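You operate a simulated robot arm through the tools that you are given. There is no shell and no other tool. Be economical: measure what you need, move in short steps, check, and stop when the job is done.

Carry out the task below with a simulated two-armed robot. There is one attempt and no reset: what you move stays moved.

TASK
Unpack the putter head and move the lob head's lead strip to the putter pad.
Fine: hold the pouch to draw the putter head and stand it on the work top; hold the lob head to draw the brown strip; lay it flat on the putter pad; the ferrule stays on. Drop, topple, overwind and pinch nothing. Set down upright: putter head.
Where things are to end (x, y in the base frame): putter head within 6 cm of [51, -31].

The check looks at the end state, three seconds after you hand in, the way a careful person would. Anything else that was tipped, shoved, dropped, spilled or broken makes it a failure.

THE ROBOT
Two 6-joint arms with three-finger grippers on one trunk, on a base that drives. Base frame: it is fixed to the floor where the robot stands at the start and does not move with it; the origin is under the middle of the robot, x ahead of it, y to its left, z up; the surface under the hand at the start is at about z = 86. Units: cm, degrees, N and s.
The left shoulder is at the start at [4, 14.7, 137], the right one opposite. With the tool pointing down near the work surface each hand reaches from about 34 to 54 cm from the robot's upright axis, wherever it stands, measured 20 degrees to its own side. Places, roughly: lead strip [125, -25, 100]; lob pad [50, 10, 90]; pouch pocket [50, -10, 90]; putter pad [50, -10, 90]; shaft tip [50, 10, 90]; work top [50, -20, 90]. Payload 2.69 kg a hand.
Tool frame (each hand has its own): the origin (TCP) lies between the finger pads and is the grasp point; the fingertips stand 2.9 cm ahead of it; z points along the fingers, y is the line along which they close. Largest opening 12 cm; the body of the gripper starts 7.8 cm behind the TCP.
Orientation is told as [roll, pitch, yaw] about the base's x, y, z axes, in that order, counted from this pose: with the fingers straight down and closing along the base's y, the tool's x points along the base's -x, its y along +y and its z along -z.

THE INTERFACE
- The arms move only by the tool jog_arm. It takes "left_commands", "right_commands" or both (then of equal length, played together; a hand with none holds still); each is a list of rows, each a list of 7 numbers: the shift along the tool's x, y, z in units of 500 mm (1.0 is 500 mm), then the turn, a rotation vector about the tool's x, y, z in units of 180 degrees (1.0 is 180 degrees), then the opening, from 0 (shut) to 1 (fully open). In form: [[dx, dy, dz, ax, ay, az, fingers], ...]. A call has 1 to 8 rows; each row is the pose to reach, as a shift and turn from the pose commanded when the call began, along the tool's axes at that moment. A call with a number of a shift or a turn outside -1 to 1 is refused whole. A row lasts 0.2 s, in which the tool goes at most 5 cm and 8.6 degrees; a call with a longer step from one row to the next is refused whole, and so is a gripper value outside its range. Where a pose cannot be reached the arm comes as near as it can. A force on the tool above 40 N (or 10 N above the force at the start of the call, whichever is more), or a blocked arm, ends the call early, and 0.2 s more pass. The fingers move at their own pace and stop on an object; they squeeze with about 44 N. The grip force told is the motor's: it shows also when the fingers shut on nothing. Time passes only in rows, and 0.2 s behind the last, so rows that repeat a pose let the fingers close. The reply holds the time, the measured pose of the TCP, the force on the tool along the base axes, the opening and the grip force, in the units named above and with some noise, with the torque about the TCP (base axes, N m) and any sound that the robot's microphone picked up.
- Cameras (640 x 400 px; columns grow to the right, rows downward): "scene" is now at [9.05, 0.51, 156.73]; the picture's right is [0.04, -1.00, -0.00], its down [-0.84, -0.04, -0.55] and it looks along [0.55, 0.02, -0.84] (base axes); focal length 263 px, centre (320, 200). "left" rides on the left gripper at [6.3, 0, -10.4] in its tool frame; the picture's right is [0.00, 1.00, 0.00], its down [-0.83, 0.00, -0.56] and it looks along [-0.56, 0.00, 0.83] (tool axes); focal length 275 px, centre (320, 200). "right" rides on the right gripper at [6.3, 0, -10.4] in its tool frame; the picture's right is [0.00, 1.00, 0.00], its down [-0.83, 0.00, -0.56] and it looks along [-0.56, 0.00, 0.83] (tool axes); focal length 275 px, centre (320, 200). There is no depth. A picture from a camera that has moved, and an enlarged one, comes with that camera's place and axes in the base frame and with its lens.
- snapshot(camera): a new picture of that camera. The clock stands still meanwhile.
- move_column(by): slides the trunk up (or, below 0, down) by that many cm; the arms and the scene camera ride with it, the base frame stays. It gives what a move gives, with no picture.
- roll_base(legs): drives the robot by 1 to 6 legs, each [ahead, turn to the left] in cm and degrees, along the robot's own axes; the way and the turn of a leg run together, so that a leg with both is an arc; at most 150 cm and 180 degrees a leg. The arms and the cameras ride along, it lands a little off, and it stops where it bumps. It gives what a move gives.
- head_to(pan, tilt): turns the head with the scene camera to pan (to the left, within 86 degrees either way) and tilt (down, from -29 to 69), counted from straight ahead of the robot. It gives what a move gives.
- inspect(camera, box): a new picture of the part [left, top, right, bottom] of that camera's present view, enlarged. The clock stands still meanwhile.
- close_job(): hands the job in; it is judged then, once.

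Go step by step. Nothing tells you exact positions but the pictures and the camera data: compare them with the known pose of the tool, close in by small moves and look again before you grip or let go. The budget is 120 turns and 108 pictures, counting those below and the enlarged ones. Unless the task says otherwise, let go and move clear before handing in.

The tools are called after "Emit:" as a command line: name --argument value ..., lists and objects as JSON in quotes. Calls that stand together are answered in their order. jog_arm: Moves the arms, as the interface text tells. Its arguments: {"type":"object","properties":{"left_commands":{"type":"array"},"right_commands":{"type":"array"}},"required":[]} The other tools are called the same way: move_column (by) slides the trunk up or down; roll_base (legs) drives the base; head_to (pan, tilt) turns the head that bears the scene camera; snapshot (camera) takes a picture; inspect (camera, box) takes an enlarged picture of a part of a camera's view; close_job () hands the job in.

At the start:

```text
time: 0.0
left_tcp_pos: [52.38, 13.65, 100.03]
left_tcp_rot: [0.0, -0.1, -0.1]
left_ft_force: [-0.2, 0.2, -0.4]
left_torque: [0.04, 0.01, -0.02]
left_gripper_width: 12.04
left_gripper_force: 0.0
right_tcp_pos: [45.77, -29.19, 100.02]
right_tcp_rot: [0.0, 0.0, 0.0]
right_ft_force: [0.9, -0.5, 1.0]
right_torque: [-0.01, 0.02, 0.0]
right_gripper_width: 12.0
right_gripper_force: 0.1
trunk travel left (down, up): [-49.7, 0.0]
robot x, y, heading: [-0.14, -0.18, 0.3]
head pan, tilt: [2.5, 56.8]
```

scene: 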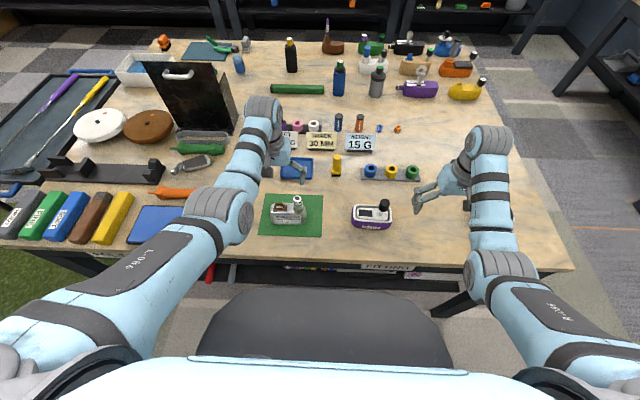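
right: 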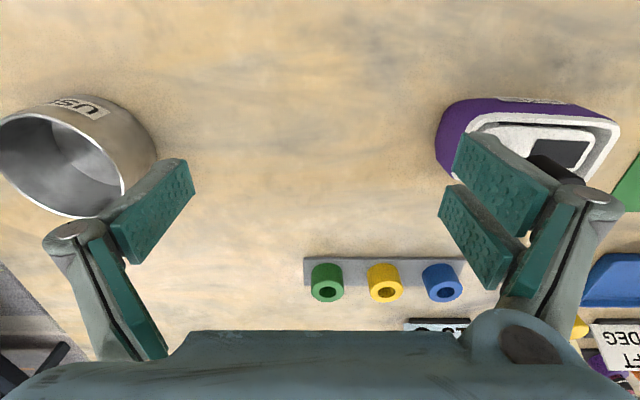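
left: 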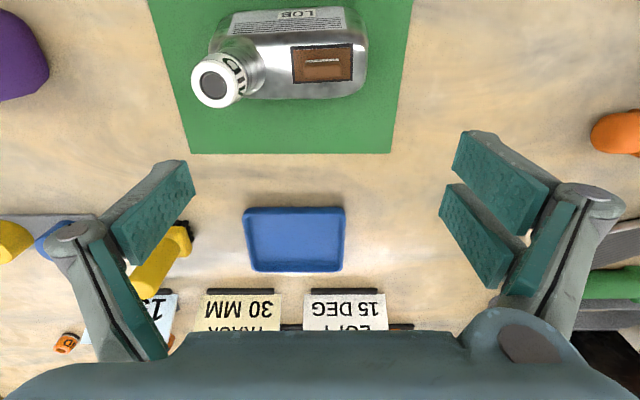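

I see the lob head on the green mat (left) with a brown strip on it, and the purple pouch with the putter head in it (right of middle). I take a closer look at both.

Emit:
inspect --camera "scene" --box '[250, 180, 410, 280]'

Emit:
inspect --camera "left" --box '[170, 0, 410, 150]'

Emit:
inspect --camera "right" --box '[420, 60, 640, 220]'

```text
4.00 times, centred on (330, 230) of scene
camera zoom: at [9.05, 0.51, 156.73], right [0.04, -1.0, 0.0], down [-0.84, -0.04, -0.55], along [0.55, 0.02, -0.84], focal length 1050 px, centre (280, 80)
```

zoom: 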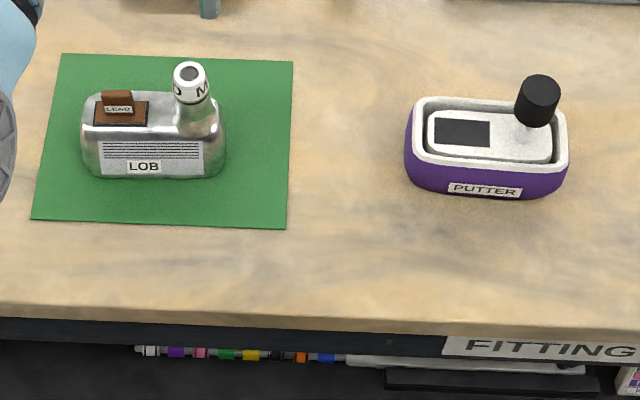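

```text
2.67 times, centred on (290, 75) of left
camera zoom: at [46.31, 13.76, 110.41], right [0.0, 1.0, 0.0], down [0.83, 0.0, 0.56], along [0.56, 0.0, -0.83], focal length 734 px, centre (400, 533)
```

zoom: 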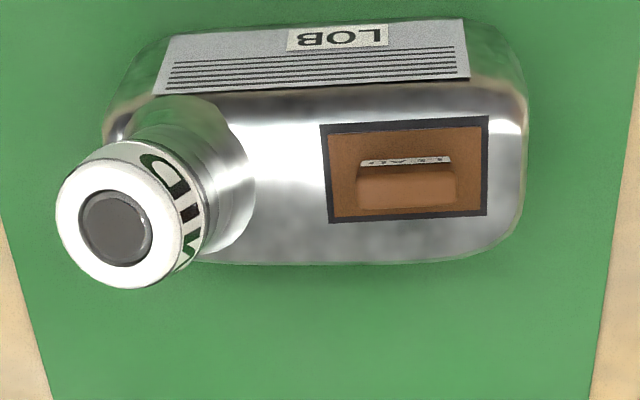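

```text
2.50 times, centred on (530, 140) of right
camera zoom: at [39.35, -29.21, 110.46], right [0.0, 1.0, 0.0], down [0.83, 0.0, 0.56], along [0.56, 0.0, -0.83], focal length 688 px, centre (-205, 350)
```

zoom: 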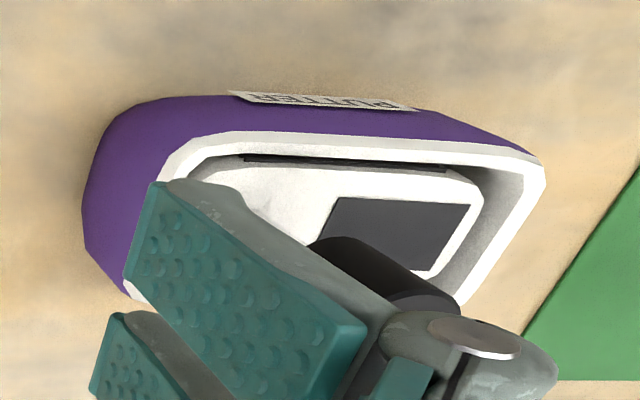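

The lob's strip has a base plate with an upright tab at about [49, 13.8, 92]; the pouch is around [48, -12]. I bring the right hand high above the pouch to look at it.

Emit:
jog_arm --right_commands '[[0.01, 0.03, -0.07, 0, 0, 0, 1], [0.02, 0.11, -0.12, 0, 0, 0, 1], [0.03, 0.19, -0.14, 0, 0, 0, 1], [0.04, 0.27, -0.14, 0, 0, 0, 1], [0.04, 0.32, -0.14, 0, 0, 0, 1], [0.04, 0.32, -0.14, 0, 0, 0, 1]]'

Emit:
snapshot --camera "right"

Emit:
inspect --camera "scene" --box '[340, 180, 410, 240]'

```text
time: 1.4
left_tcp_pos: [52.59, 13.67, 99.91]
left_tcp_rot: [0.0, 0.0, -0.1]
left_ft_force: [-0.2, 0.3, 0.3]
left_torque: [0.04, 0.02, 0.0]
left_gripper_width: 12.0
left_gripper_force: 0.1
right_tcp_pos: [47.3, -11.65, 102.84]
right_tcp_rot: [0.1, 0.0, 0.0]
right_ft_force: [0.2, -0.6, 0.3]
right_torque: [0.02, -0.01, 0.01]
right_gripper_width: 12.0
right_gripper_force: 0.1
right hand out of reach, approached as far as the arm can: row 1, 2, 3, 4, 5, 6
trunk travel left (down, up): [-49.7, 0.0]
robot x, y, heading: [-0.22, -0.02, -0.2]
head pan, tilt: [2.5, 56.8]
```

```text
101 pictures are left
camera right: at [40.99, -11.78, 113.41], right [0.0, 1.0, 0.0], down [0.83, 0.0, 0.56], along [0.56, 0.0, -0.83], focal length 275 px, centre (320, 200)
```

right: 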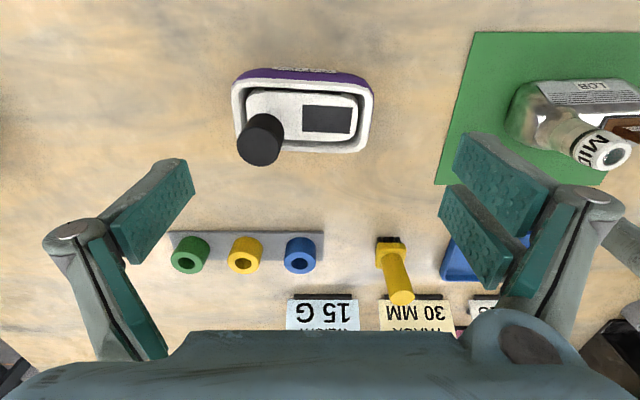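

```text
6.67 times, centred on (375, 210) of scene
camera zoom: at [9.08, 0.53, 156.73], right [0.04, -1.0, 0.0], down [-0.84, -0.04, -0.55], along [0.55, 0.02, -0.84], focal length 1751 px, centre (-47, 133)
```

zoom: 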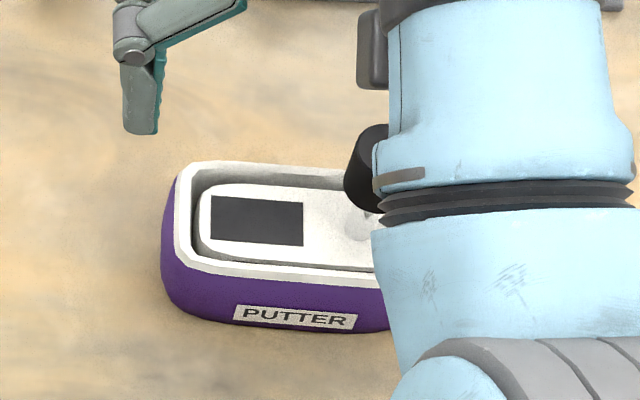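

Emit:
inspect --camera "right" --box '[220, 50, 390, 180]'

```text
3.08 times, centred on (305, 115) of right
camera zoom: at [40.99, -11.78, 113.41], right [0.0, 1.0, 0.0], down [0.83, 0.0, 0.56], along [0.56, 0.0, -0.83], focal length 847 px, centre (366, 462)
```

zoom: 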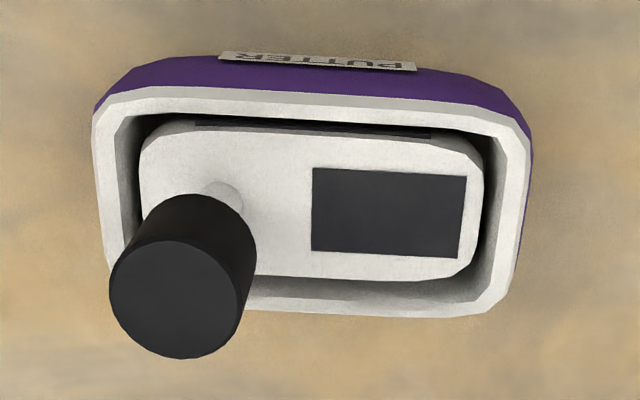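

Emit:
inspect --camera "scene" --box '[310, 20, 500, 130]'

Emit:
inspect --camera "scene" --box '[260, 100, 440, 230]'

Emit:
inspect --camera "right" --box '[460, 60, 640, 180]'

```text
3.37 times, centred on (405, 75) of scene
camera zoom: at [9.08, 0.53, 156.73], right [0.04, -1.0, 0.0], down [-0.84, -0.04, -0.55], along [0.55, 0.02, -0.84], focal length 884 px, centre (34, 621)
```

zoom: 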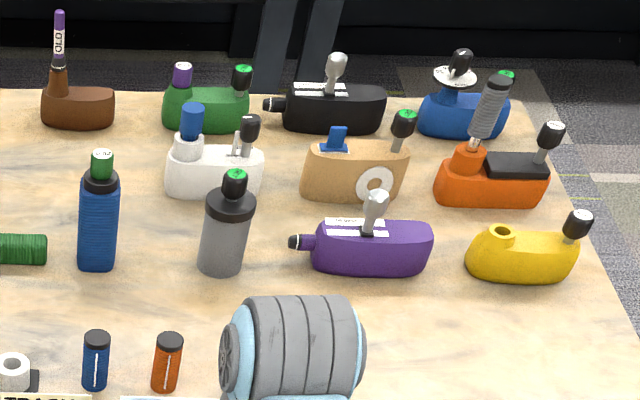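

```text
3.08 times, centred on (350, 165) of scene
camera zoom: at [9.08, 0.53, 156.73], right [0.04, -1.0, 0.0], down [-0.84, -0.04, -0.55], along [0.55, 0.02, -0.84], focal length 808 px, centre (228, 308)
```

zoom: 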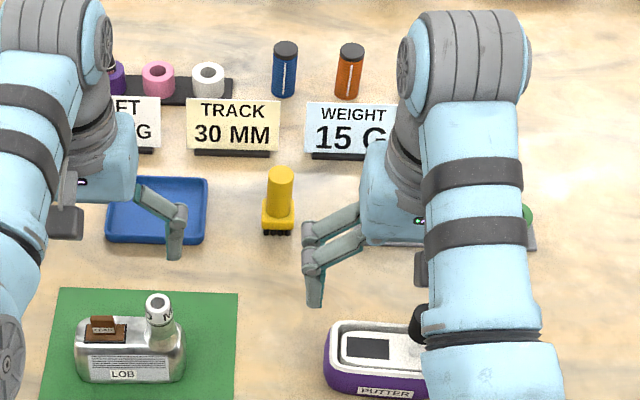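

```text
3.33 times, centred on (550, 120) of right
camera zoom: at [40.99, -11.78, 113.41], right [0.0, 1.0, 0.0], down [0.83, 0.0, 0.56], along [0.56, 0.0, -0.83], focal length 918 px, centre (-447, 467)
```

zoom: 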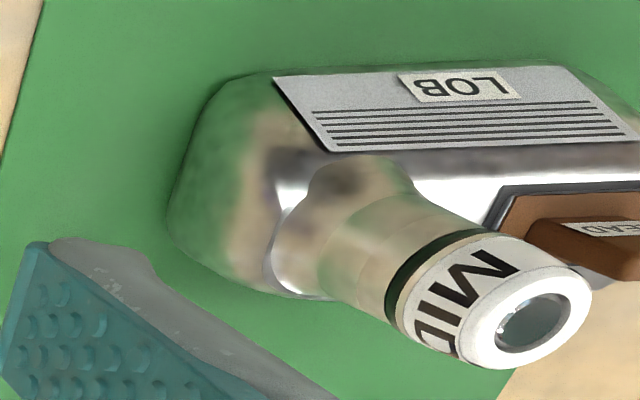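

The white MID ring on the lob is the ferrule; the putter's black knob (top about [48.0, -15.5, 97.3]) is its handle. I back the right hand off and start turning the left hand so it can hold the pouch across x.

Emit:
jog_arm --right_commands '[[0, -0.08, 0, 0, 0, 0, 1], [0, -0.16, 0, 0, 0, 0, 1], [-0.01, -0.24, 0.02, 0, 0, 0, 1], [-0.02, -0.32, 0.06, 0, 0, 0, 1], [-0.03, -0.32, 0.1, 0, 0, 0, 1], [-0.04, -0.32, 0.14, 0, 0, 0, 1], [-0.04, -0.32, 0.14, 0, 0, 0, 1], [-0.04, -0.32, 0.14, 0, 0, 0, 1]]' --left_commands '[[0, 0, 0, 0, 0, 0.046, 1], [0, 0, 0, 0, 0, 0.092, 1], [0, 0, 0, 0, 0, 0.138, 1], [0, 0, 0, 0, 0, 0.184, 1], [0, -0.02, 0, 0, 0, 0.23, 1], [0, -0.04, 0, 0, 0, 0.276, 1], [0, -0.06, 0, 0, 0, 0.322, 1], [0, -0.08, 0, 0, 0, 0.368, 1]]'

```text
time: 3.2
left_tcp_pos: [52.43, 9.59, 99.96]
left_tcp_rot: [0.0, 0.0, -66.5]
left_ft_force: [-0.2, -0.5, -0.5]
left_torque: [0.03, 0.0, -0.01]
left_gripper_width: 12.03
left_gripper_force: 0.1
right_tcp_pos: [49.2, -27.96, 95.91]
right_tcp_rot: [-0.1, -0.1, 0.0]
right_ft_force: [-0.1, 0.2, 0.4]
right_torque: [0.01, 0.0, 0.01]
right_gripper_width: 12.01
right_gripper_force: 0.0
right hand out of reach, approached as far as the arm can: row 1, 2
trunk travel left (down, up): [-49.7, 0.0]
robot x, y, heading: [-0.29, 0.29, 0.0]
head pan, tilt: [2.5, 56.8]
```

Emit:
jog_arm --left_commands '[[-0.02, -0.04, 0, 0, 0, 0.045, 1], [-0.04, -0.08, 0, 0, 0, 0.09, 1], [-0.0676, -0.125, 0, 0, 0, 0.1306, 1], [-0.0676, -0.125, 0, 0, 0, 0.1306, 1]]'

```text
time: 4.2
left_tcp_pos: [48.95, 5.25, 100.27]
left_tcp_rot: [0.5, 0.8, -89.1]
left_ft_force: [0.0, 0.3, 0.3]
left_torque: [0.02, 0.02, 0.01]
left_gripper_width: 11.99
left_gripper_force: 0.1
right_tcp_pos: [49.27, -27.92, 95.88]
right_tcp_rot: [0.1, 0.0, 0.1]
right_ft_force: [-0.4, 0.5, -0.6]
right_torque: [0.0, -0.02, 0.0]
right_gripper_width: 12.01
right_gripper_force: 0.1
trunk travel left (down, up): [-49.7, 0.0]
robot x, y, heading: [-0.1, -0.4, -0.0]
head pan, tilt: [2.5, 56.8]
```

Emit:
jog_arm --left_commands '[[-0.03, -0.01, 0, 0, -0.045, 0, 1], [-0.06, -0.02, 0, 0, -0.09, 0, 1], [-0.09, -0.02, 0, 0, -0.135, 0, 1], [-0.12, -0.02, 0, 0, -0.1667, 0, 1], [-0.12, -0.02, 0, 0, -0.1667, 0, 1]]'

Emit:
snapshot --camera "left"

Emit:
snapshot --camera "scene"

```text
time: 5.4
left_tcp_pos: [47.06, -2.11, 100.02]
left_tcp_rot: [-0.1, -30.1, -89.8]
left_ft_force: [-0.3, -0.8, -0.6]
left_torque: [0.02, -0.02, -0.03]
left_gripper_width: 12.0
left_gripper_force: 0.1
right_tcp_pos: [49.28, -27.93, 95.85]
right_tcp_rot: [-0.1, 0.1, 0.0]
right_ft_force: [-0.4, -0.4, 0.4]
right_torque: [-0.01, 0.01, -0.02]
right_gripper_width: 12.02
right_gripper_force: 0.1
trunk travel left (down, up): [-49.7, 0.0]
robot x, y, heading: [-0.02, 0.23, -0.0]
head pan, tilt: [2.5, 56.8]
```

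```text
95 pictures are left
camera left: at [47.16, 8.69, 105.83], right [1.0, 0.0, 0.0], down [0.0, -0.44, 0.9], along [0.0, -0.9, -0.44], focal length 275 px, centre (320, 200)
```

left: 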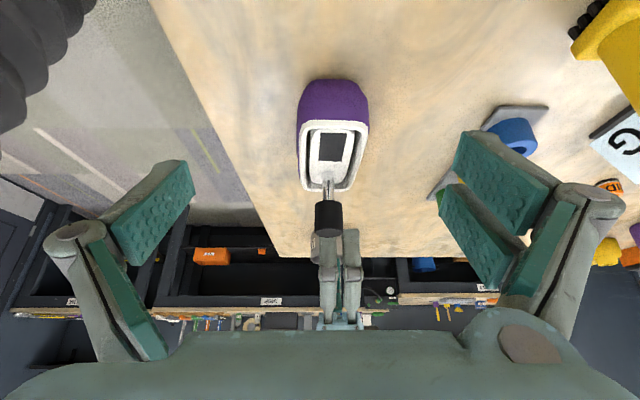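

```text
94 pictures are left
camera scene: at [9.04, 0.51, 156.73], right [0.04, -1.0, 0.0], down [-0.84, -0.04, -0.55], along [0.55, 0.02, -0.84], focal length 263 px, centre (320, 200)
```

scene: 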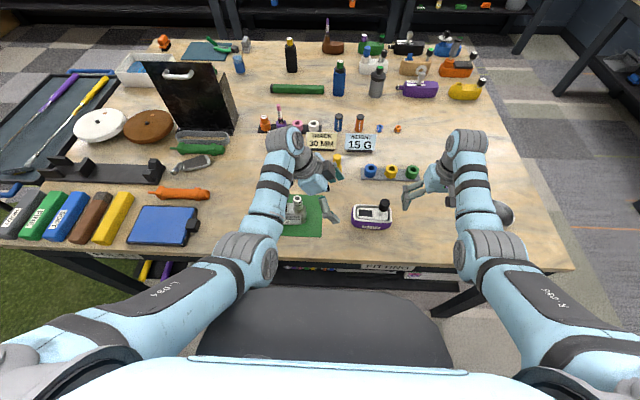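

Emit:
inspect --camera "left" --box '[270, 60, 400, 250]'

Emit:
inspect --camera "scene" --box '[330, 180, 410, 240]'

Emit:
inspect --camera "right" --box '[420, 40, 640, 200]'

```text
2.11 times, centred on (335, 155) of left
camera zoom: at [47.16, 8.69, 105.83], right [1.0, 0.0, 0.0], down [0.0, -0.44, 0.9], along [0.0, -0.9, -0.44], focal length 580 px, centre (288, 295)
```

zoom: 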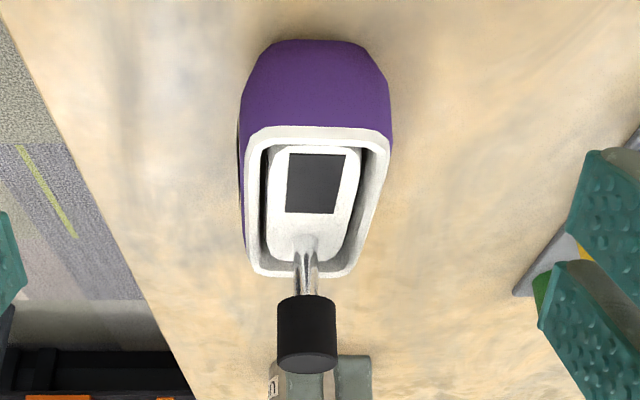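

```text
6.67 times, centred on (370, 210) of scene
camera zoom: at [9.04, 0.51, 156.73], right [0.04, -1.0, 0.0], down [-0.84, -0.04, -0.55], along [0.55, 0.02, -0.84], focal length 1751 px, centre (-13, 133)
```

zoom: 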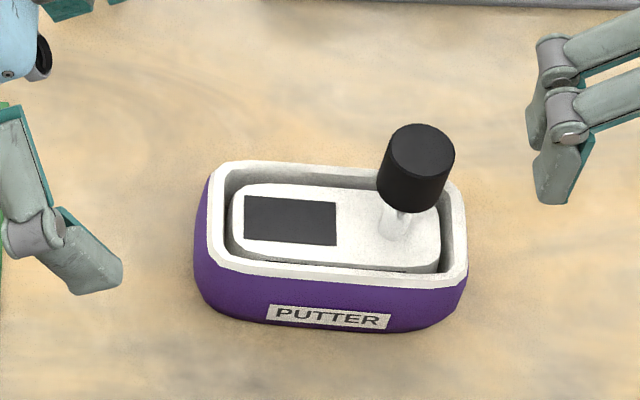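

```text
2.50 times, centred on (530, 120) of right
camera zoom: at [42.82, -27.97, 106.41], right [0.0, 1.0, 0.0], down [0.83, 0.0, 0.56], along [0.56, 0.0, -0.83], focal length 688 px, centre (-205, 400)
```

zoom: 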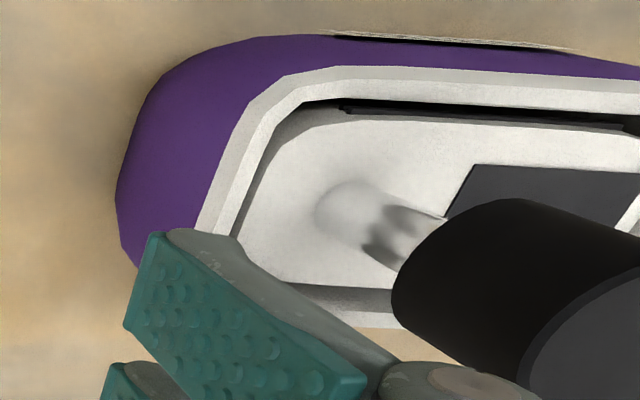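

The knob spans z 94.1–97.3 at [48.0, -15.5]; the pouch's left end lies at x 45–51, y -7.5. I lower the left hand along its fingers toward the pouch's left end.

Emit:
jog_arm --left_commands '[[-0.01, 0.022, 0.05, 0, 0, 0, 1], [-0.02, 0.022, 0.1, 0, 0, 0, 1], [-0.03, 0.022, 0.15, 0, 0, 0, 1], [-0.0302, 0.022, 0.19, 0, 0, 0, 1], [-0.0302, 0.022, 0.19, 0, 0, 0, 1]]'

Emit:
snapshot --camera "left"

Emit:
inspect --camera "scene" --box '[310, 160, 430, 250]'

```text
time: 6.6
left_tcp_pos: [47.8, -7.34, 92.66]
left_tcp_rot: [0.1, -30.0, -89.7]
left_ft_force: [0.5, -0.2, -0.1]
left_torque: [0.01, -0.01, 0.01]
left_gripper_width: 12.02
left_gripper_force: 0.2
left hand out of reach, approached as far as the arm can: row 4, 5
right_tcp_pos: [49.14, -27.99, 95.92]
right_tcp_rot: [-0.1, 0.0, 0.0]
right_ft_force: [-0.2, 0.2, -0.3]
right_torque: [0.01, 0.0, -0.03]
right_gripper_width: 12.02
right_gripper_force: 0.0
trunk travel left (down, up): [-49.7, 0.0]
robot x, y, heading: [0.07, 0.06, -0.2]
head pan, tilt: [2.5, 56.8]
```

```text
90 pictures are left
camera left: at [47.93, 3.34, 98.52], right [1.0, 0.0, 0.0], down [0.0, -0.44, 0.9], along [0.0, -0.9, -0.44], focal length 275 px, centre (320, 200)
```

left: 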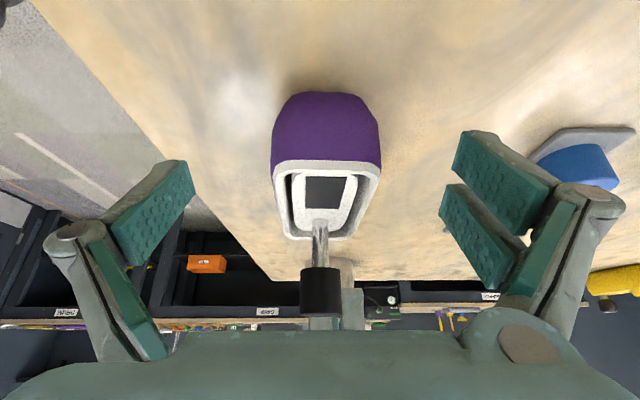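

```text
4.44 times, centred on (370, 205) of scene
camera zoom: at [9.02, 0.54, 156.73], right [0.04, -1.0, 0.0], down [-0.84, -0.04, -0.55], along [0.55, 0.02, -0.84], focal length 1167 px, centre (98, 178)
```

zoom: 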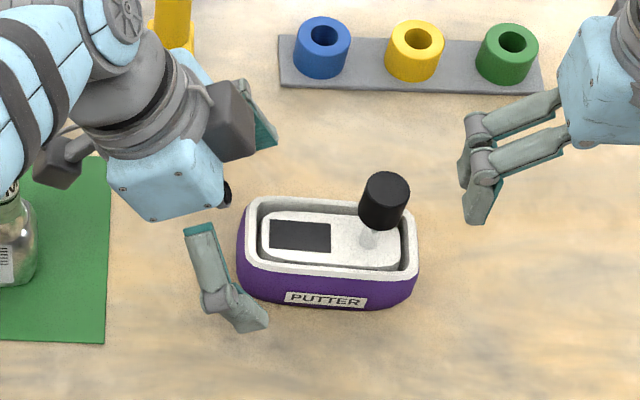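

The left arm is at its reach limit, so I raise both hands and lower the trunk by about 6 cm to gain reach.

Emit:
jog_arm --left_commands '[[-0.03, 0, -0.052, 0, 0, 0, 1], [-0.06, 0.004, -0.104, 0, 0, 0, 1], [-0.06, 0.004, -0.104, 0, 0, 0, 1]]' --right_commands '[[0, 0, -0.06, 0, 0, 0, 1], [0, 0, -0.12, 0, 0, 0, 0.6], [0, 0, -0.12, 0, 0, 0, 0.6]]'

Emit:
move_column --by -6

```text
time: 7.4
left_tcp_pos: [49.93, -8.02, 97.74]
left_tcp_rot: [-0.1, -30.1, -89.7]
left_ft_force: [-0.7, 0.8, 0.0]
left_torque: [-0.03, 0.03, 0.01]
left_gripper_width: 12.01
left_gripper_force: 0.1
left hand out of reach, approached as far as the arm can: row 1, 2, 3
right_tcp_pos: [49.12, -27.95, 101.86]
right_tcp_rot: [0.1, 0.1, -0.1]
right_ft_force: [-0.1, 0.3, 1.0]
right_torque: [-0.02, 0.0, -0.02]
right_gripper_width: 7.2
right_gripper_force: 0.0
trunk travel left (down, up): [-49.7, 0.0]
robot x, y, heading: [-0.28, -0.2, 0.2]
head pan, tilt: [2.5, 56.8]
```

```text
time: 8.4
left_tcp_pos: [49.91, -8.19, 91.94]
left_tcp_rot: [-0.1, -30.0, -89.8]
left_ft_force: [-0.5, 1.1, -0.2]
left_torque: [0.01, 0.0, -0.03]
left_gripper_width: 11.99
left_gripper_force: 0.0
right_tcp_pos: [49.18, -28.02, 96.01]
right_tcp_rot: [0.1, -0.1, 0.0]
right_ft_force: [0.7, 0.3, 0.7]
right_torque: [0.01, -0.05, 0.01]
right_gripper_width: 7.2
right_gripper_force: 0.0
trunk travel left (down, up): [-43.7, 6.0]
robot x, y, heading: [0.05, 0.07, -0.3]
head pan, tilt: [2.5, 56.8]
```

Emit:
jog_arm --left_commands '[[-0.003, -0.034, 0.02, 0, 0, 0, 1], [-0.0055, -0.034, 0.0424, 0, 0, 0, 1], [-0.0055, -0.034, 0.0424, 0, 0, 0, 1]]'

Emit:
snapshot --camera "left"

```text
time: 9.2
left_tcp_pos: [48.29, -9.46, 89.97]
left_tcp_rot: [-0.2, -30.1, -89.7]
left_ft_force: [0.3, 0.6, 0.0]
left_torque: [-0.02, -0.01, -0.03]
left_gripper_width: 11.99
left_gripper_force: 0.0
left hand out of reach, approached as far as the arm can: row 1
right_tcp_pos: [49.18, -27.99, 95.99]
right_tcp_rot: [-0.1, 0.1, 0.0]
right_ft_force: [0.0, -0.3, 0.3]
right_torque: [0.02, 0.02, -0.03]
right_gripper_width: 7.17
right_gripper_force: 0.0
trunk travel left (down, up): [-43.7, 6.0]
robot x, y, heading: [-0.06, 0.17, -0.3]
head pan, tilt: [2.5, 56.8]
```

```text
88 pictures are left
camera left: at [48.54, 1.21, 95.94], right [1.0, 0.0, 0.0], down [0.0, -0.44, 0.9], along [0.0, -0.9, -0.44], focal length 275 px, centre (320, 200)
```

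left: 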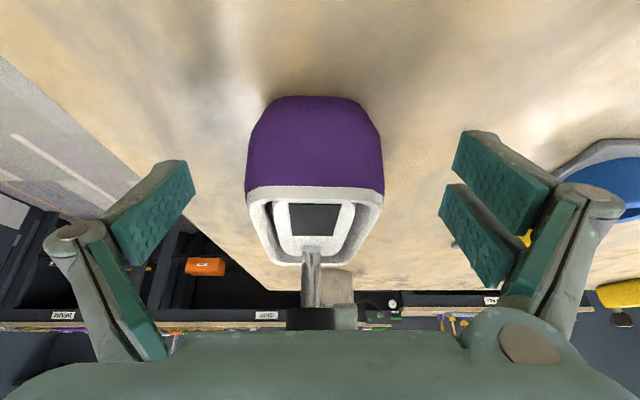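

The left fingers straddle the pouch's left end with room on both sides. I close the left hand gently on it.

Emit:
jog_arm --left_commands '[[0, 0, 0, 0, 0, 0, 0.6], [0, 0, 0, 0, 0, 0, 0.42], [0, 0, 0, 0, 0, 0, 0.42], [0, 0, 0, 0, 0, 0, 0.42]]'

Emit:
snapshot --camera "left"

Emit:
inspect --camera "scene" --box '[310, 160, 430, 250]'

```text
time: 10.2
left_tcp_pos: [48.39, -9.61, 90.17]
left_tcp_rot: [0.0, -30.0, -89.7]
left_ft_force: [0.3, -0.1, 0.9]
left_torque: [-0.03, -0.06, -0.02]
left_gripper_width: 5.9
left_gripper_force: 44.1
right_tcp_pos: [49.1, -28.0, 95.94]
right_tcp_rot: [0.1, 0.1, 0.0]
right_ft_force: [0.4, -0.7, 0.7]
right_torque: [-0.03, 0.0, 0.0]
right_gripper_width: 7.2
right_gripper_force: 0.0
trunk travel left (down, up): [-43.7, 6.0]
robot x, y, heading: [0.06, -0.36, -0.1]
head pan, tilt: [2.5, 56.8]
```

```text
87 pictures are left
camera left: at [48.55, 1.19, 95.97], right [1.0, 0.0, 0.0], down [0.0, -0.44, 0.9], along [0.0, -0.9, -0.44], focal length 275 px, centre (320, 200)
```

left: 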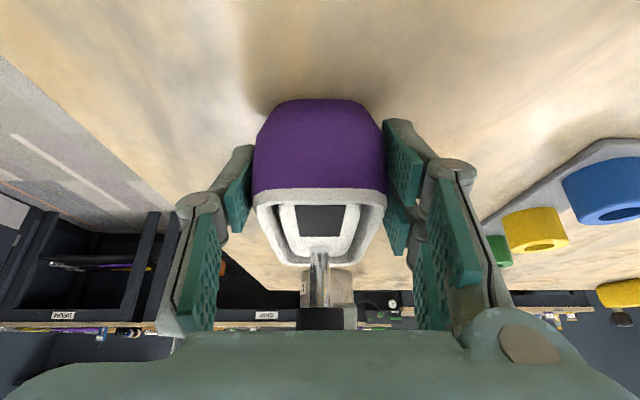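

```text
4.44 times, centred on (370, 205) of scene
camera zoom: at [9.03, 0.51, 150.84], right [0.04, -1.0, 0.0], down [-0.84, -0.04, -0.55], along [0.55, 0.02, -0.84], focal length 1167 px, centre (98, 178)
```

zoom: 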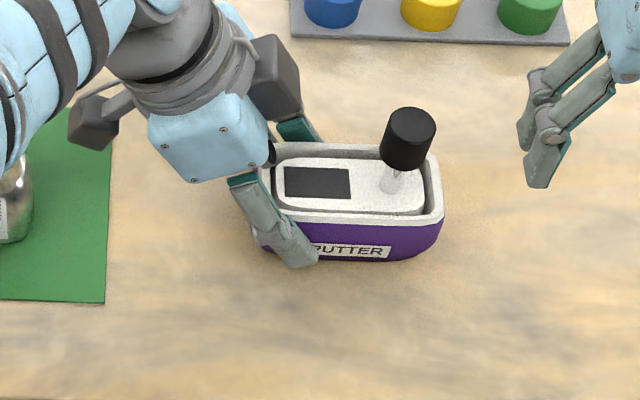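

The pouch is held (5.9 cm wide). Before gripping the knob I test how high the right hand can go with the trunk lowered.

Emit:
jog_arm --right_commands '[[0, 0.08, -0.06, 0, 0, 0, 0.45], [0, 0.16, -0.12, 0, 0, 0, 0.45], [0, 0.16, -0.12, 0, 0, 0, 0.45]]' --left_commands '[[0, 0, 0, 0, 0, 0, 0.42], [0, 0, 0, 0, 0, 0, 0.42], [0, 0, 0, 0, 0, 0, 0.42]]'

```text
time: 11.0
left_tcp_pos: [48.31, -9.54, 90.14]
left_tcp_rot: [-0.1, -30.0, -89.7]
left_ft_force: [0.1, 1.5, 1.8]
left_torque: [-0.17, -0.11, 0.01]
left_gripper_width: 5.9
left_gripper_force: 44.0
right_tcp_pos: [51.36, -19.82, 100.75]
right_tcp_rot: [0.0, 0.0, 0.0]
right_ft_force: [0.7, 0.8, 0.0]
right_torque: [0.01, 0.04, -0.01]
right_gripper_width: 5.4
right_gripper_force: 0.1
right hand out of reach, approached as far as the arm can: row 1, 2, 3
trunk travel left (down, up): [-43.7, 6.0]
robot x, y, heading: [-0.15, -0.01, -0.0]
head pan, tilt: [2.5, 56.8]
```

The arms are too close in for lifting, so I'll let go of the pouch, withdraw, and back the base up about 5 cm before gripping again.

Emit:
jog_arm --left_commands '[[0, 0, 0, 0, 0, 0, 0.7], [0, 0, 0, 0, 0, 0, 1], [0, 0, 0, 0, 0, 0, 1], [0, 0, -0.05, 0, 0, 0, 1], [0, 0, -0.1, 0, 0, 0, 1], [0, 0, -0.15, 0, 0, 0, 1], [0, 0, -0.16, 0, 0, 0, 1], [0, 0, -0.16, 0, 0, 0, 1]]' --right_commands '[[0, 0, 0, 0, 0, 0, 0.45], [0, -0.08, 0, 0, 0, 0, 0.45], [0, -0.16, 0, 0, 0, 0, 0.45], [0, -0.16, 0, 0, 0, 0, 0.45], [0, -0.16, 0, 0, 0, 0, 0.45], [0, -0.16, 0, 0, 0, 0, 0.45], [0, -0.16, 0, 0, 0, 0, 0.45], [0, -0.16, 0, 0, 0, 0, 0.45]]'

Emit:
snapshot --camera "scene"

```text
time: 12.8
left_tcp_pos: [51.86, -6.79, 95.83]
left_tcp_rot: [-0.2, -29.9, -89.9]
left_ft_force: [0.2, 0.2, 0.1]
left_torque: [0.01, -0.01, -0.02]
left_gripper_width: 12.01
left_gripper_force: 0.0
left hand out of reach, approached as far as the arm can: row 4, 5, 6, 7, 8
right_tcp_pos: [51.68, -27.74, 100.73]
right_tcp_rot: [0.0, 0.0, 0.0]
right_ft_force: [-0.5, -0.6, -0.2]
right_torque: [0.01, 0.02, 0.02]
right_gripper_width: 5.38
right_gripper_force: 0.1
trunk travel left (down, up): [-43.7, 6.0]
robot x, y, heading: [0.02, 0.21, 0.1]
head pan, tilt: [2.5, 56.8]
```

```text
85 pictures are left
camera scene: at [9.05, 0.55, 150.84], right [0.04, -1.0, 0.0], down [-0.84, -0.04, -0.55], along [0.55, 0.02, -0.84], focal length 263 px, centre (320, 200)
```

scene: 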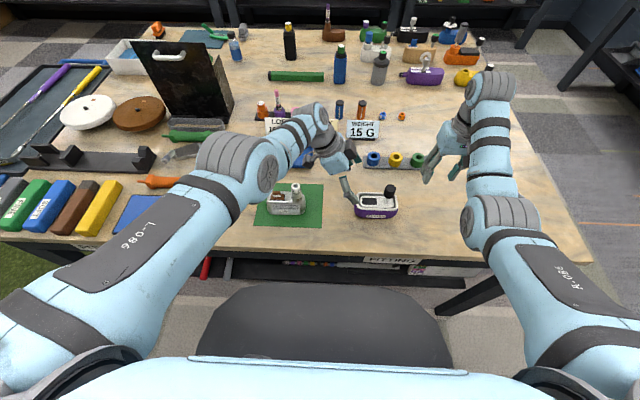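

Emit:
roll_base --legs '[[-5.5, 0]]'

Emit:
snapshot --camera "scene"

Emit:
snapshot --camera "left"

```text
time: 13.8
left_tcp_pos: [47.11, -6.89, 95.41]
left_tcp_rot: [-0.7, -30.0, -89.4]
left_ft_force: [1.7, 0.3, 0.1]
left_torque: [-0.02, 0.07, -0.03]
left_gripper_width: 12.02
left_gripper_force: 0.1
right_tcp_pos: [47.12, -27.68, 100.22]
right_tcp_rot: [0.0, 0.6, 0.1]
right_ft_force: [1.4, 0.0, -1.4]
right_torque: [-0.02, 0.09, -0.02]
right_gripper_width: 5.41
right_gripper_force: 0.0
trunk travel left (down, up): [-43.7, 6.0]
robot x, y, heading: [-5.59, -0.12, 0.0]
head pan, tilt: [2.5, 56.8]
```

```text
84 pictures are left
camera scene: at [4.85, 0.48, 150.75], right [0.05, -1.0, 0.0], down [-0.84, -0.04, -0.54], along [0.54, 0.03, -0.84], focal length 263 px, centre (320, 200)
```

scene: 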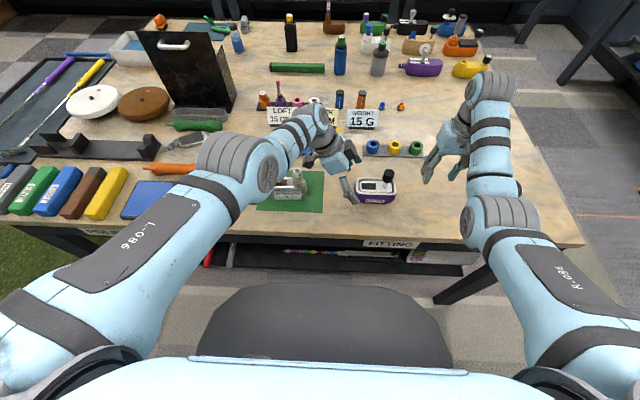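

```text
83 pictures are left
camera left: at [47.37, 3.96, 101.21], right [1.0, 0.0, -0.01], down [0.01, -0.44, 0.9], along [0.0, -0.9, -0.44], focal length 275 px, centre (320, 200)
```

left: 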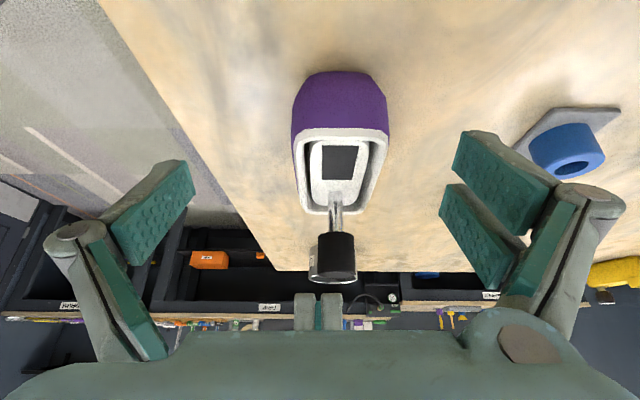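

Emit:
jog_arm --left_commands '[[0, 0.02, 0, 0, 0, 0, 1], [0, 0.03, 0, 0, 0, 0, 1], [0, 0.03, 0, 0, 0, 0, 1]]'

```text
time: 14.6
left_tcp_pos: [46.86, -6.13, 95.95]
left_tcp_rot: [-0.2, -29.9, -89.6]
left_ft_force: [-0.1, 0.1, -0.8]
left_torque: [0.01, -0.01, -0.05]
left_gripper_width: 12.03
left_gripper_force: 0.0
left hand out of reach, approached as far as the arm can: row 1, 2, 3
right_tcp_pos: [46.36, -27.73, 100.69]
right_tcp_rot: [0.0, 0.0, 0.1]
right_ft_force: [0.3, -1.2, -1.1]
right_torque: [-0.03, 0.02, 0.03]
right_gripper_width: 5.42
right_gripper_force: 0.1
trunk travel left (down, up): [-43.7, 6.0]
robot x, y, heading: [-5.1, 0.35, 0.3]
head pan, tilt: [2.5, 56.8]
```

Emit:
jog_arm --left_commands '[[0, 0.02, 0.03, 0, 0, 0, 1], [0, 0.033, 0.07, 0, 0, 0, 1], [0, 0.033, 0.11, 0, 0, 0, 1], [0, 0.033, 0.135, 0, 0, 0, 1], [0, 0.033, 0.135, 0, 0, 0, 1]]'

Emit:
snapshot --camera "left"

```text
time: 15.8
left_tcp_pos: [45.51, -5.85, 92.05]
left_tcp_rot: [-0.3, -30.0, -89.6]
left_ft_force: [0.1, -0.2, -0.1]
left_torque: [0.01, -0.01, 0.0]
left_gripper_width: 12.01
left_gripper_force: 0.1
left hand out of reach, approached as far as the arm can: row 1, 2, 3, 4, 5
right_tcp_pos: [46.25, -27.6, 100.7]
right_tcp_rot: [0.0, 0.0, 0.0]
right_ft_force: [-0.5, 0.3, -0.1]
right_torque: [-0.01, 0.01, 0.02]
right_gripper_width: 5.41
right_gripper_force: 0.0
trunk travel left (down, up): [-43.7, 6.0]
robot x, y, heading: [-5.13, -0.09, 0.1]
head pan, tilt: [2.5, 56.8]
```

```text
82 pictures are left
camera left: at [45.67, 4.79, 97.98], right [1.0, 0.0, 0.0], down [0.0, -0.44, 0.9], along [0.0, -0.9, -0.44], focal length 275 px, centre (320, 200)
```

left: 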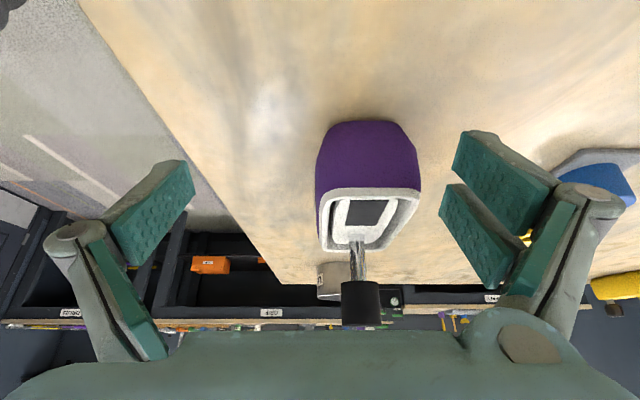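

The left arm is cramped reaching across the body, so I withdraw it and turn the base right so that the pouch lies between both arms.

Emit:
jog_arm --left_commands '[[0, 0.01, -0.08, 0, 0, 0, 1], [0.02, 0.01, -0.16, 0, 0, 0, 1], [0.06, 0.01, -0.21, 0, 0, 0, 1], [0.083, 0.01, -0.21, 0, 0, 0, 1], [0.083, 0.01, -0.21, 0, 0, 0, 1]]'

Emit:
snapshot --camera "scene"

```text
time: 16.9
left_tcp_pos: [45.92, 2.96, 99.25]
left_tcp_rot: [-0.2, -29.9, -89.7]
left_ft_force: [-0.2, -0.8, -0.1]
left_torque: [0.0, 0.03, -0.01]
left_gripper_width: 11.99
left_gripper_force: 0.0
right_tcp_pos: [46.35, -27.68, 100.67]
right_tcp_rot: [0.0, 0.0, 0.0]
right_ft_force: [0.3, -0.3, -0.5]
right_torque: [0.04, -0.01, 0.0]
right_gripper_width: 5.4
right_gripper_force: 0.1
trunk travel left (down, up): [-43.7, 6.0]
robot x, y, heading: [-5.49, 0.11, 0.1]
head pan, tilt: [2.5, 56.8]
```

```text
81 pictures are left
camera scene: at [3.61, 0.48, 150.84], right [0.05, -1.0, 0.0], down [-0.84, -0.04, -0.55], along [0.55, 0.03, -0.84], focal length 263 px, centre (320, 200)
```

scene: 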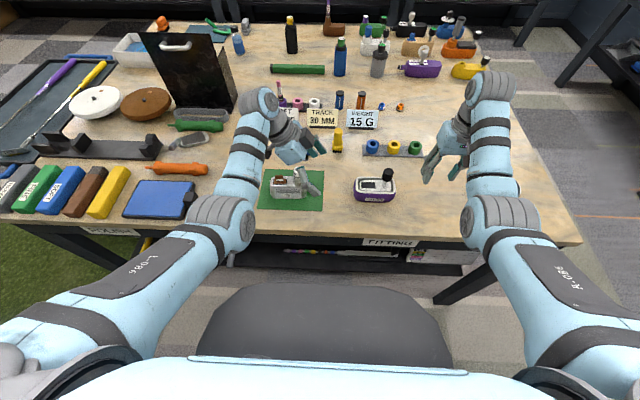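

Emit:
roll_base --legs '[[0, -12]]'

Emit:
jog_arm --left_commands '[[0, 0, 0, 0, 0, 0, 1], [0, 0, 0, 0, 0, 0, 1]]'

Emit:
snapshot --camera "left"

Emit:
snapshot --camera "scene"

```text
time: 18.1
left_tcp_pos: [45.53, -7.53, 99.31]
left_tcp_rot: [-0.2, -30.1, -101.4]
left_ft_force: [0.7, -0.2, 0.2]
left_torque: [0.02, 0.01, 0.01]
left_gripper_width: 11.98
left_gripper_force: 0.1
right_tcp_pos: [39.47, -37.55, 100.76]
right_tcp_rot: [-0.1, 0.0, -11.6]
right_ft_force: [0.1, 0.7, -0.6]
right_torque: [-0.02, 0.01, -0.01]
right_gripper_width: 5.39
right_gripper_force: 0.1
trunk travel left (down, up): [-43.7, 6.0]
robot x, y, heading: [-5.53, 0.15, -11.8]
head pan, tilt: [2.5, 56.8]
```

```text
time: 18.7
left_tcp_pos: [45.52, -7.59, 99.4]
left_tcp_rot: [-0.2, -30.0, -101.5]
left_ft_force: [-0.2, -0.7, -0.2]
left_torque: [0.03, 0.01, -0.01]
left_gripper_width: 12.0
left_gripper_force: 0.1
right_tcp_pos: [39.62, -37.53, 100.68]
right_tcp_rot: [0.0, 0.0, -11.7]
right_ft_force: [0.5, 0.9, 0.7]
right_torque: [-0.04, 0.0, 0.02]
right_gripper_width: 5.39
right_gripper_force: 0.0
trunk travel left (down, up): [-43.7, 6.0]
robot x, y, heading: [-5.23, -0.13, -11.6]
head pan, tilt: [2.5, 56.8]
```

```text
80 pictures are left
camera left: at [47.81, 3.0, 105.2], right [0.98, -0.2, 0.0], down [-0.09, -0.43, 0.9], along [-0.18, -0.88, -0.44], focal length 275 px, centre (320, 200)
```

left: 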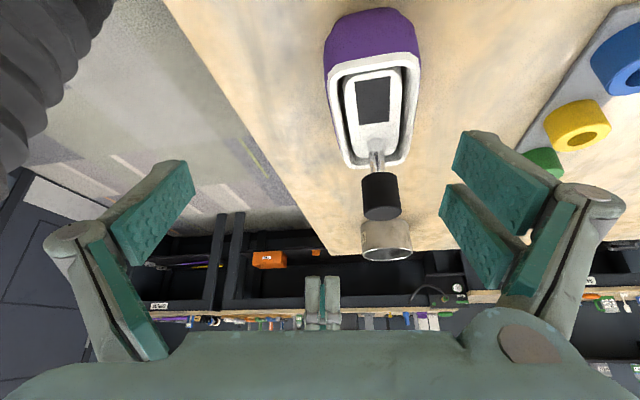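

```text
79 pictures are left
camera scene: at [3.52, -1.25, 150.84], right [-0.16, -0.99, 0.0], down [-0.83, 0.13, -0.55], along [0.54, -0.09, -0.84], focal length 263 px, centre (320, 200)
```

scene: 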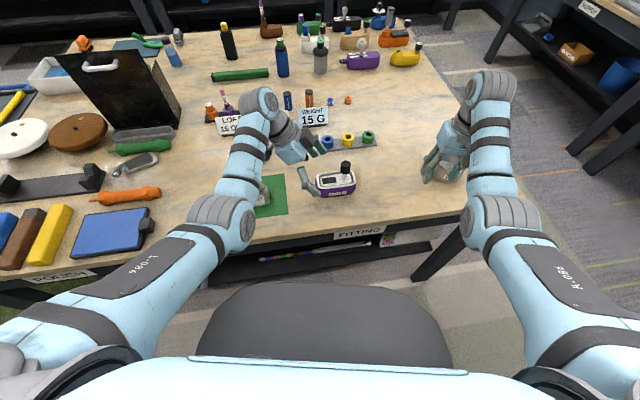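

The pouch is at x≈48.5 with its left end at y≈-7.6, and the left arm is now comfortably placed. I align and bring it in above the pouch's left end.

Emit:
jog_arm --left_commands '[[0.0341, 0.0278, 0.0328, -0.016, 0, -0.0277, 1], [0.0682, 0.0555, 0.0655, -0.032, 0, -0.0553, 1], [0.0687, 0.061, 0.12, -0.032, 0, -0.0553, 1], [0.0687, 0.061, 0.12, -0.032, 0, -0.0553, 1]]'

Emit:
snapshot --camera "left"

```text
time: 19.7
left_tcp_pos: [48.44, -8.23, 92.3]
left_tcp_rot: [-0.1, -29.9, -90.0]
left_ft_force: [0.0, -0.4, 0.6]
left_torque: [0.01, -0.02, 0.01]
left_gripper_width: 12.0
left_gripper_force: 0.0
right_tcp_pos: [39.6, -37.57, 100.74]
right_tcp_rot: [0.0, 0.1, -11.6]
right_ft_force: [0.1, -0.6, 0.1]
right_torque: [0.01, 0.01, -0.01]
right_gripper_width: 5.4
right_gripper_force: 0.2
trunk travel left (down, up): [-43.7, 6.0]
robot x, y, heading: [-5.47, -0.01, -11.8]
head pan, tilt: [2.5, 56.8]
```

```text
78 pictures are left
camera left: at [48.61, 2.52, 98.29], right [1.0, 0.0, 0.0], down [0.0, -0.44, 0.9], along [0.0, -0.9, -0.44], focal length 275 px, centre (320, 200)
```

left: 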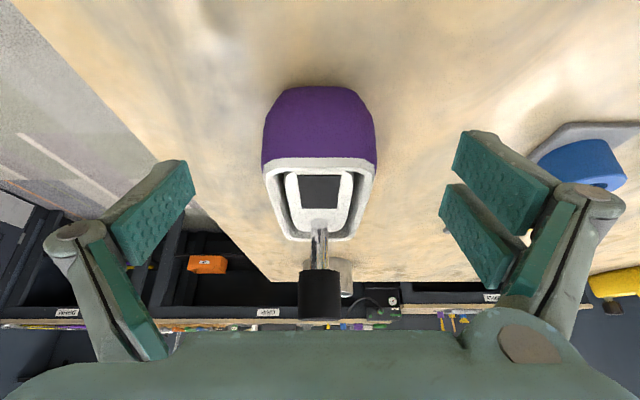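

Emit:
jog_arm --left_commands '[[0, 0, 0.025, 0, 0, 0, 1], [0, 0, 0.05, 0, 0, 0, 1], [0, 0, 0.05, 0, 0, 0, 1], [0, 0, 0.05, 0, 0, 0, 0.6], [0, 0, 0.05, 0, 0, 0, 0.42], [0, 0, 0.05, 0, 0, 0, 0.42], [0, 0, 0.05, 0, 0, 0, 0.42]]' --right_commands '[[-0.028, 0.085, -0.004, 0, 0, 0, 0.45], [-0.056, 0.17, -0.008, 0, 0, 0, 0.45], [-0.084, 0.25, -0.012, 0, 0, 0, 0.45], [-0.112, 0.33, -0.016, 0, 0, 0, 0.45], [-0.112, 0.341, -0.016, 0, 0, 0, 0.45], [-0.112, 0.341, -0.016, 0, 0, 0, 0.45], [-0.112, 0.341, -0.016, 0, 0, 0, 0.45]]'

Emit:
snapshot --camera "left"

Emit:
snapshot --camera "scene"

```text
time: 21.3
left_tcp_pos: [48.18, -9.13, 90.42]
left_tcp_rot: [-0.1, -30.1, -90.0]
left_ft_force: [0.8, -0.2, 2.5]
left_torque: [-0.27, 0.0, 0.02]
left_gripper_width: 5.91
left_gripper_force: 43.6
left hand out of reach, approached as far as the arm can: row 2, 3, 4, 5, 6, 7
right_tcp_pos: [47.19, -22.27, 101.66]
right_tcp_rot: [0.0, -0.1, -11.8]
right_ft_force: [0.2, 0.1, 0.0]
right_torque: [-0.04, 0.01, 0.02]
right_gripper_width: 5.39
right_gripper_force: 0.0
right hand out of reach, approached as far as the arm can: row 4, 5, 6, 7
trunk travel left (down, up): [-43.7, 6.0]
robot x, y, heading: [-5.68, -0.12, -11.5]
head pan, tilt: [2.5, 56.8]
```

```text
77 pictures are left
camera left: at [48.43, 1.61, 96.32], right [1.0, 0.0, 0.0], down [0.0, -0.44, 0.9], along [0.0, -0.9, -0.44], focal length 275 px, centre (320, 200)
```

left: 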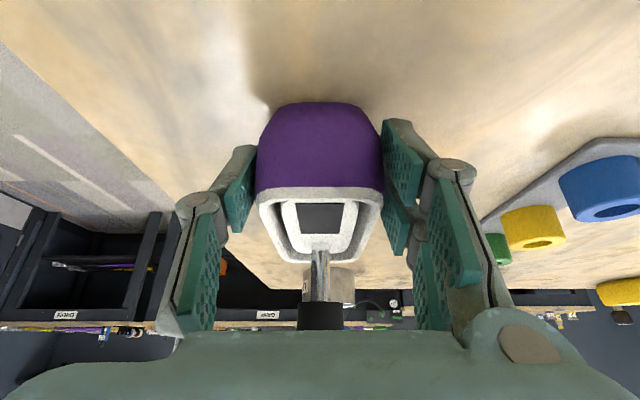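

```text
76 pictures are left
camera scene: at [3.47, -1.3, 150.84], right [-0.16, -0.99, 0.0], down [-0.83, 0.13, -0.55], along [0.54, -0.09, -0.84], focal length 263 px, centre (320, 200)
```

scene: 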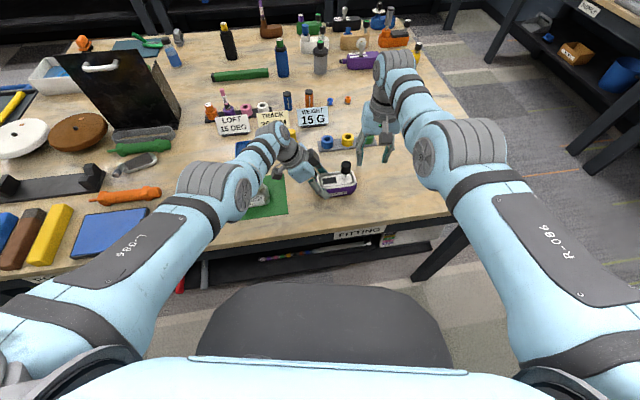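

The pouch is held again at 5.9 cm. The right hand is at its far limit, so I tilt it 12° (fingers forward) to gain reach, and look at the knob precisely.

Emit:
jog_arm --right_commands '[[0, 0, 0, 0, -0.034, 0, 0.45], [0, 0.02, 0, 0, -0.067, 0, 0.45], [0, 0.02, 0, 0, -0.067, 0, 0.45]]'

Emit:
inspect --camera "scene" --box '[290, 130, 410, 220]'

Emit:
snapshot --camera "right"

```text
time: 22.1
left_tcp_pos: [48.14, -9.14, 90.48]
left_tcp_rot: [0.0, -29.9, -89.9]
left_ft_force: [0.1, 1.2, 1.5]
left_torque: [-0.19, 0.06, -0.02]
left_gripper_width: 5.89
left_gripper_force: 43.8
right_tcp_pos: [47.38, -21.28, 101.59]
right_tcp_rot: [0.0, -12.1, -11.7]
right_ft_force: [-0.3, -0.1, -0.6]
right_torque: [0.0, 0.0, 0.01]
right_gripper_width: 5.39
right_gripper_force: 0.0
trunk travel left (down, up): [-43.7, 6.0]
robot x, y, heading: [-5.46, 0.23, -11.6]
head pan, tilt: [2.5, 56.8]
```

```text
4.44 times, centred on (350, 175) of scene
camera zoom: at [3.44, -1.28, 150.84], right [-0.16, -0.99, 0.0], down [-0.83, 0.13, -0.55], along [0.54, -0.09, -0.84], focal length 1167 px, centre (187, 311)
```

zoom: 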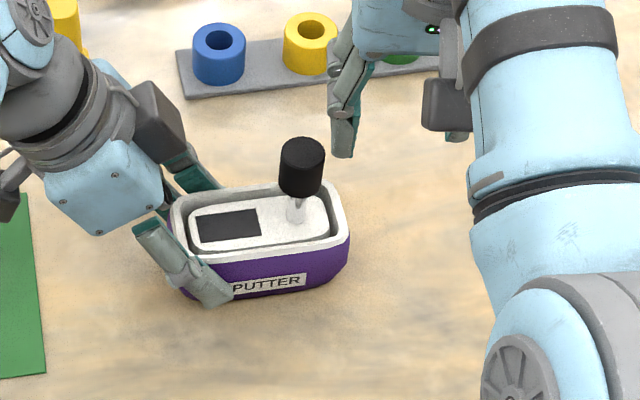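

```text
74 pictures are left
camera right: at [39.09, -19.65, 110.55], right [0.2, 0.98, 0.0], down [0.68, -0.14, 0.72], along [0.7, -0.14, -0.7], focal length 275 px, centre (320, 200)
```

right: 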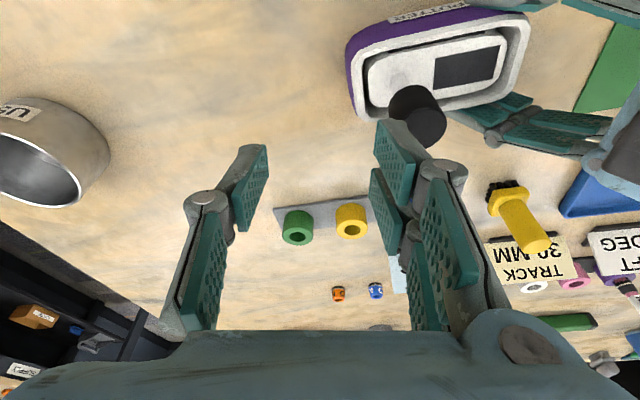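

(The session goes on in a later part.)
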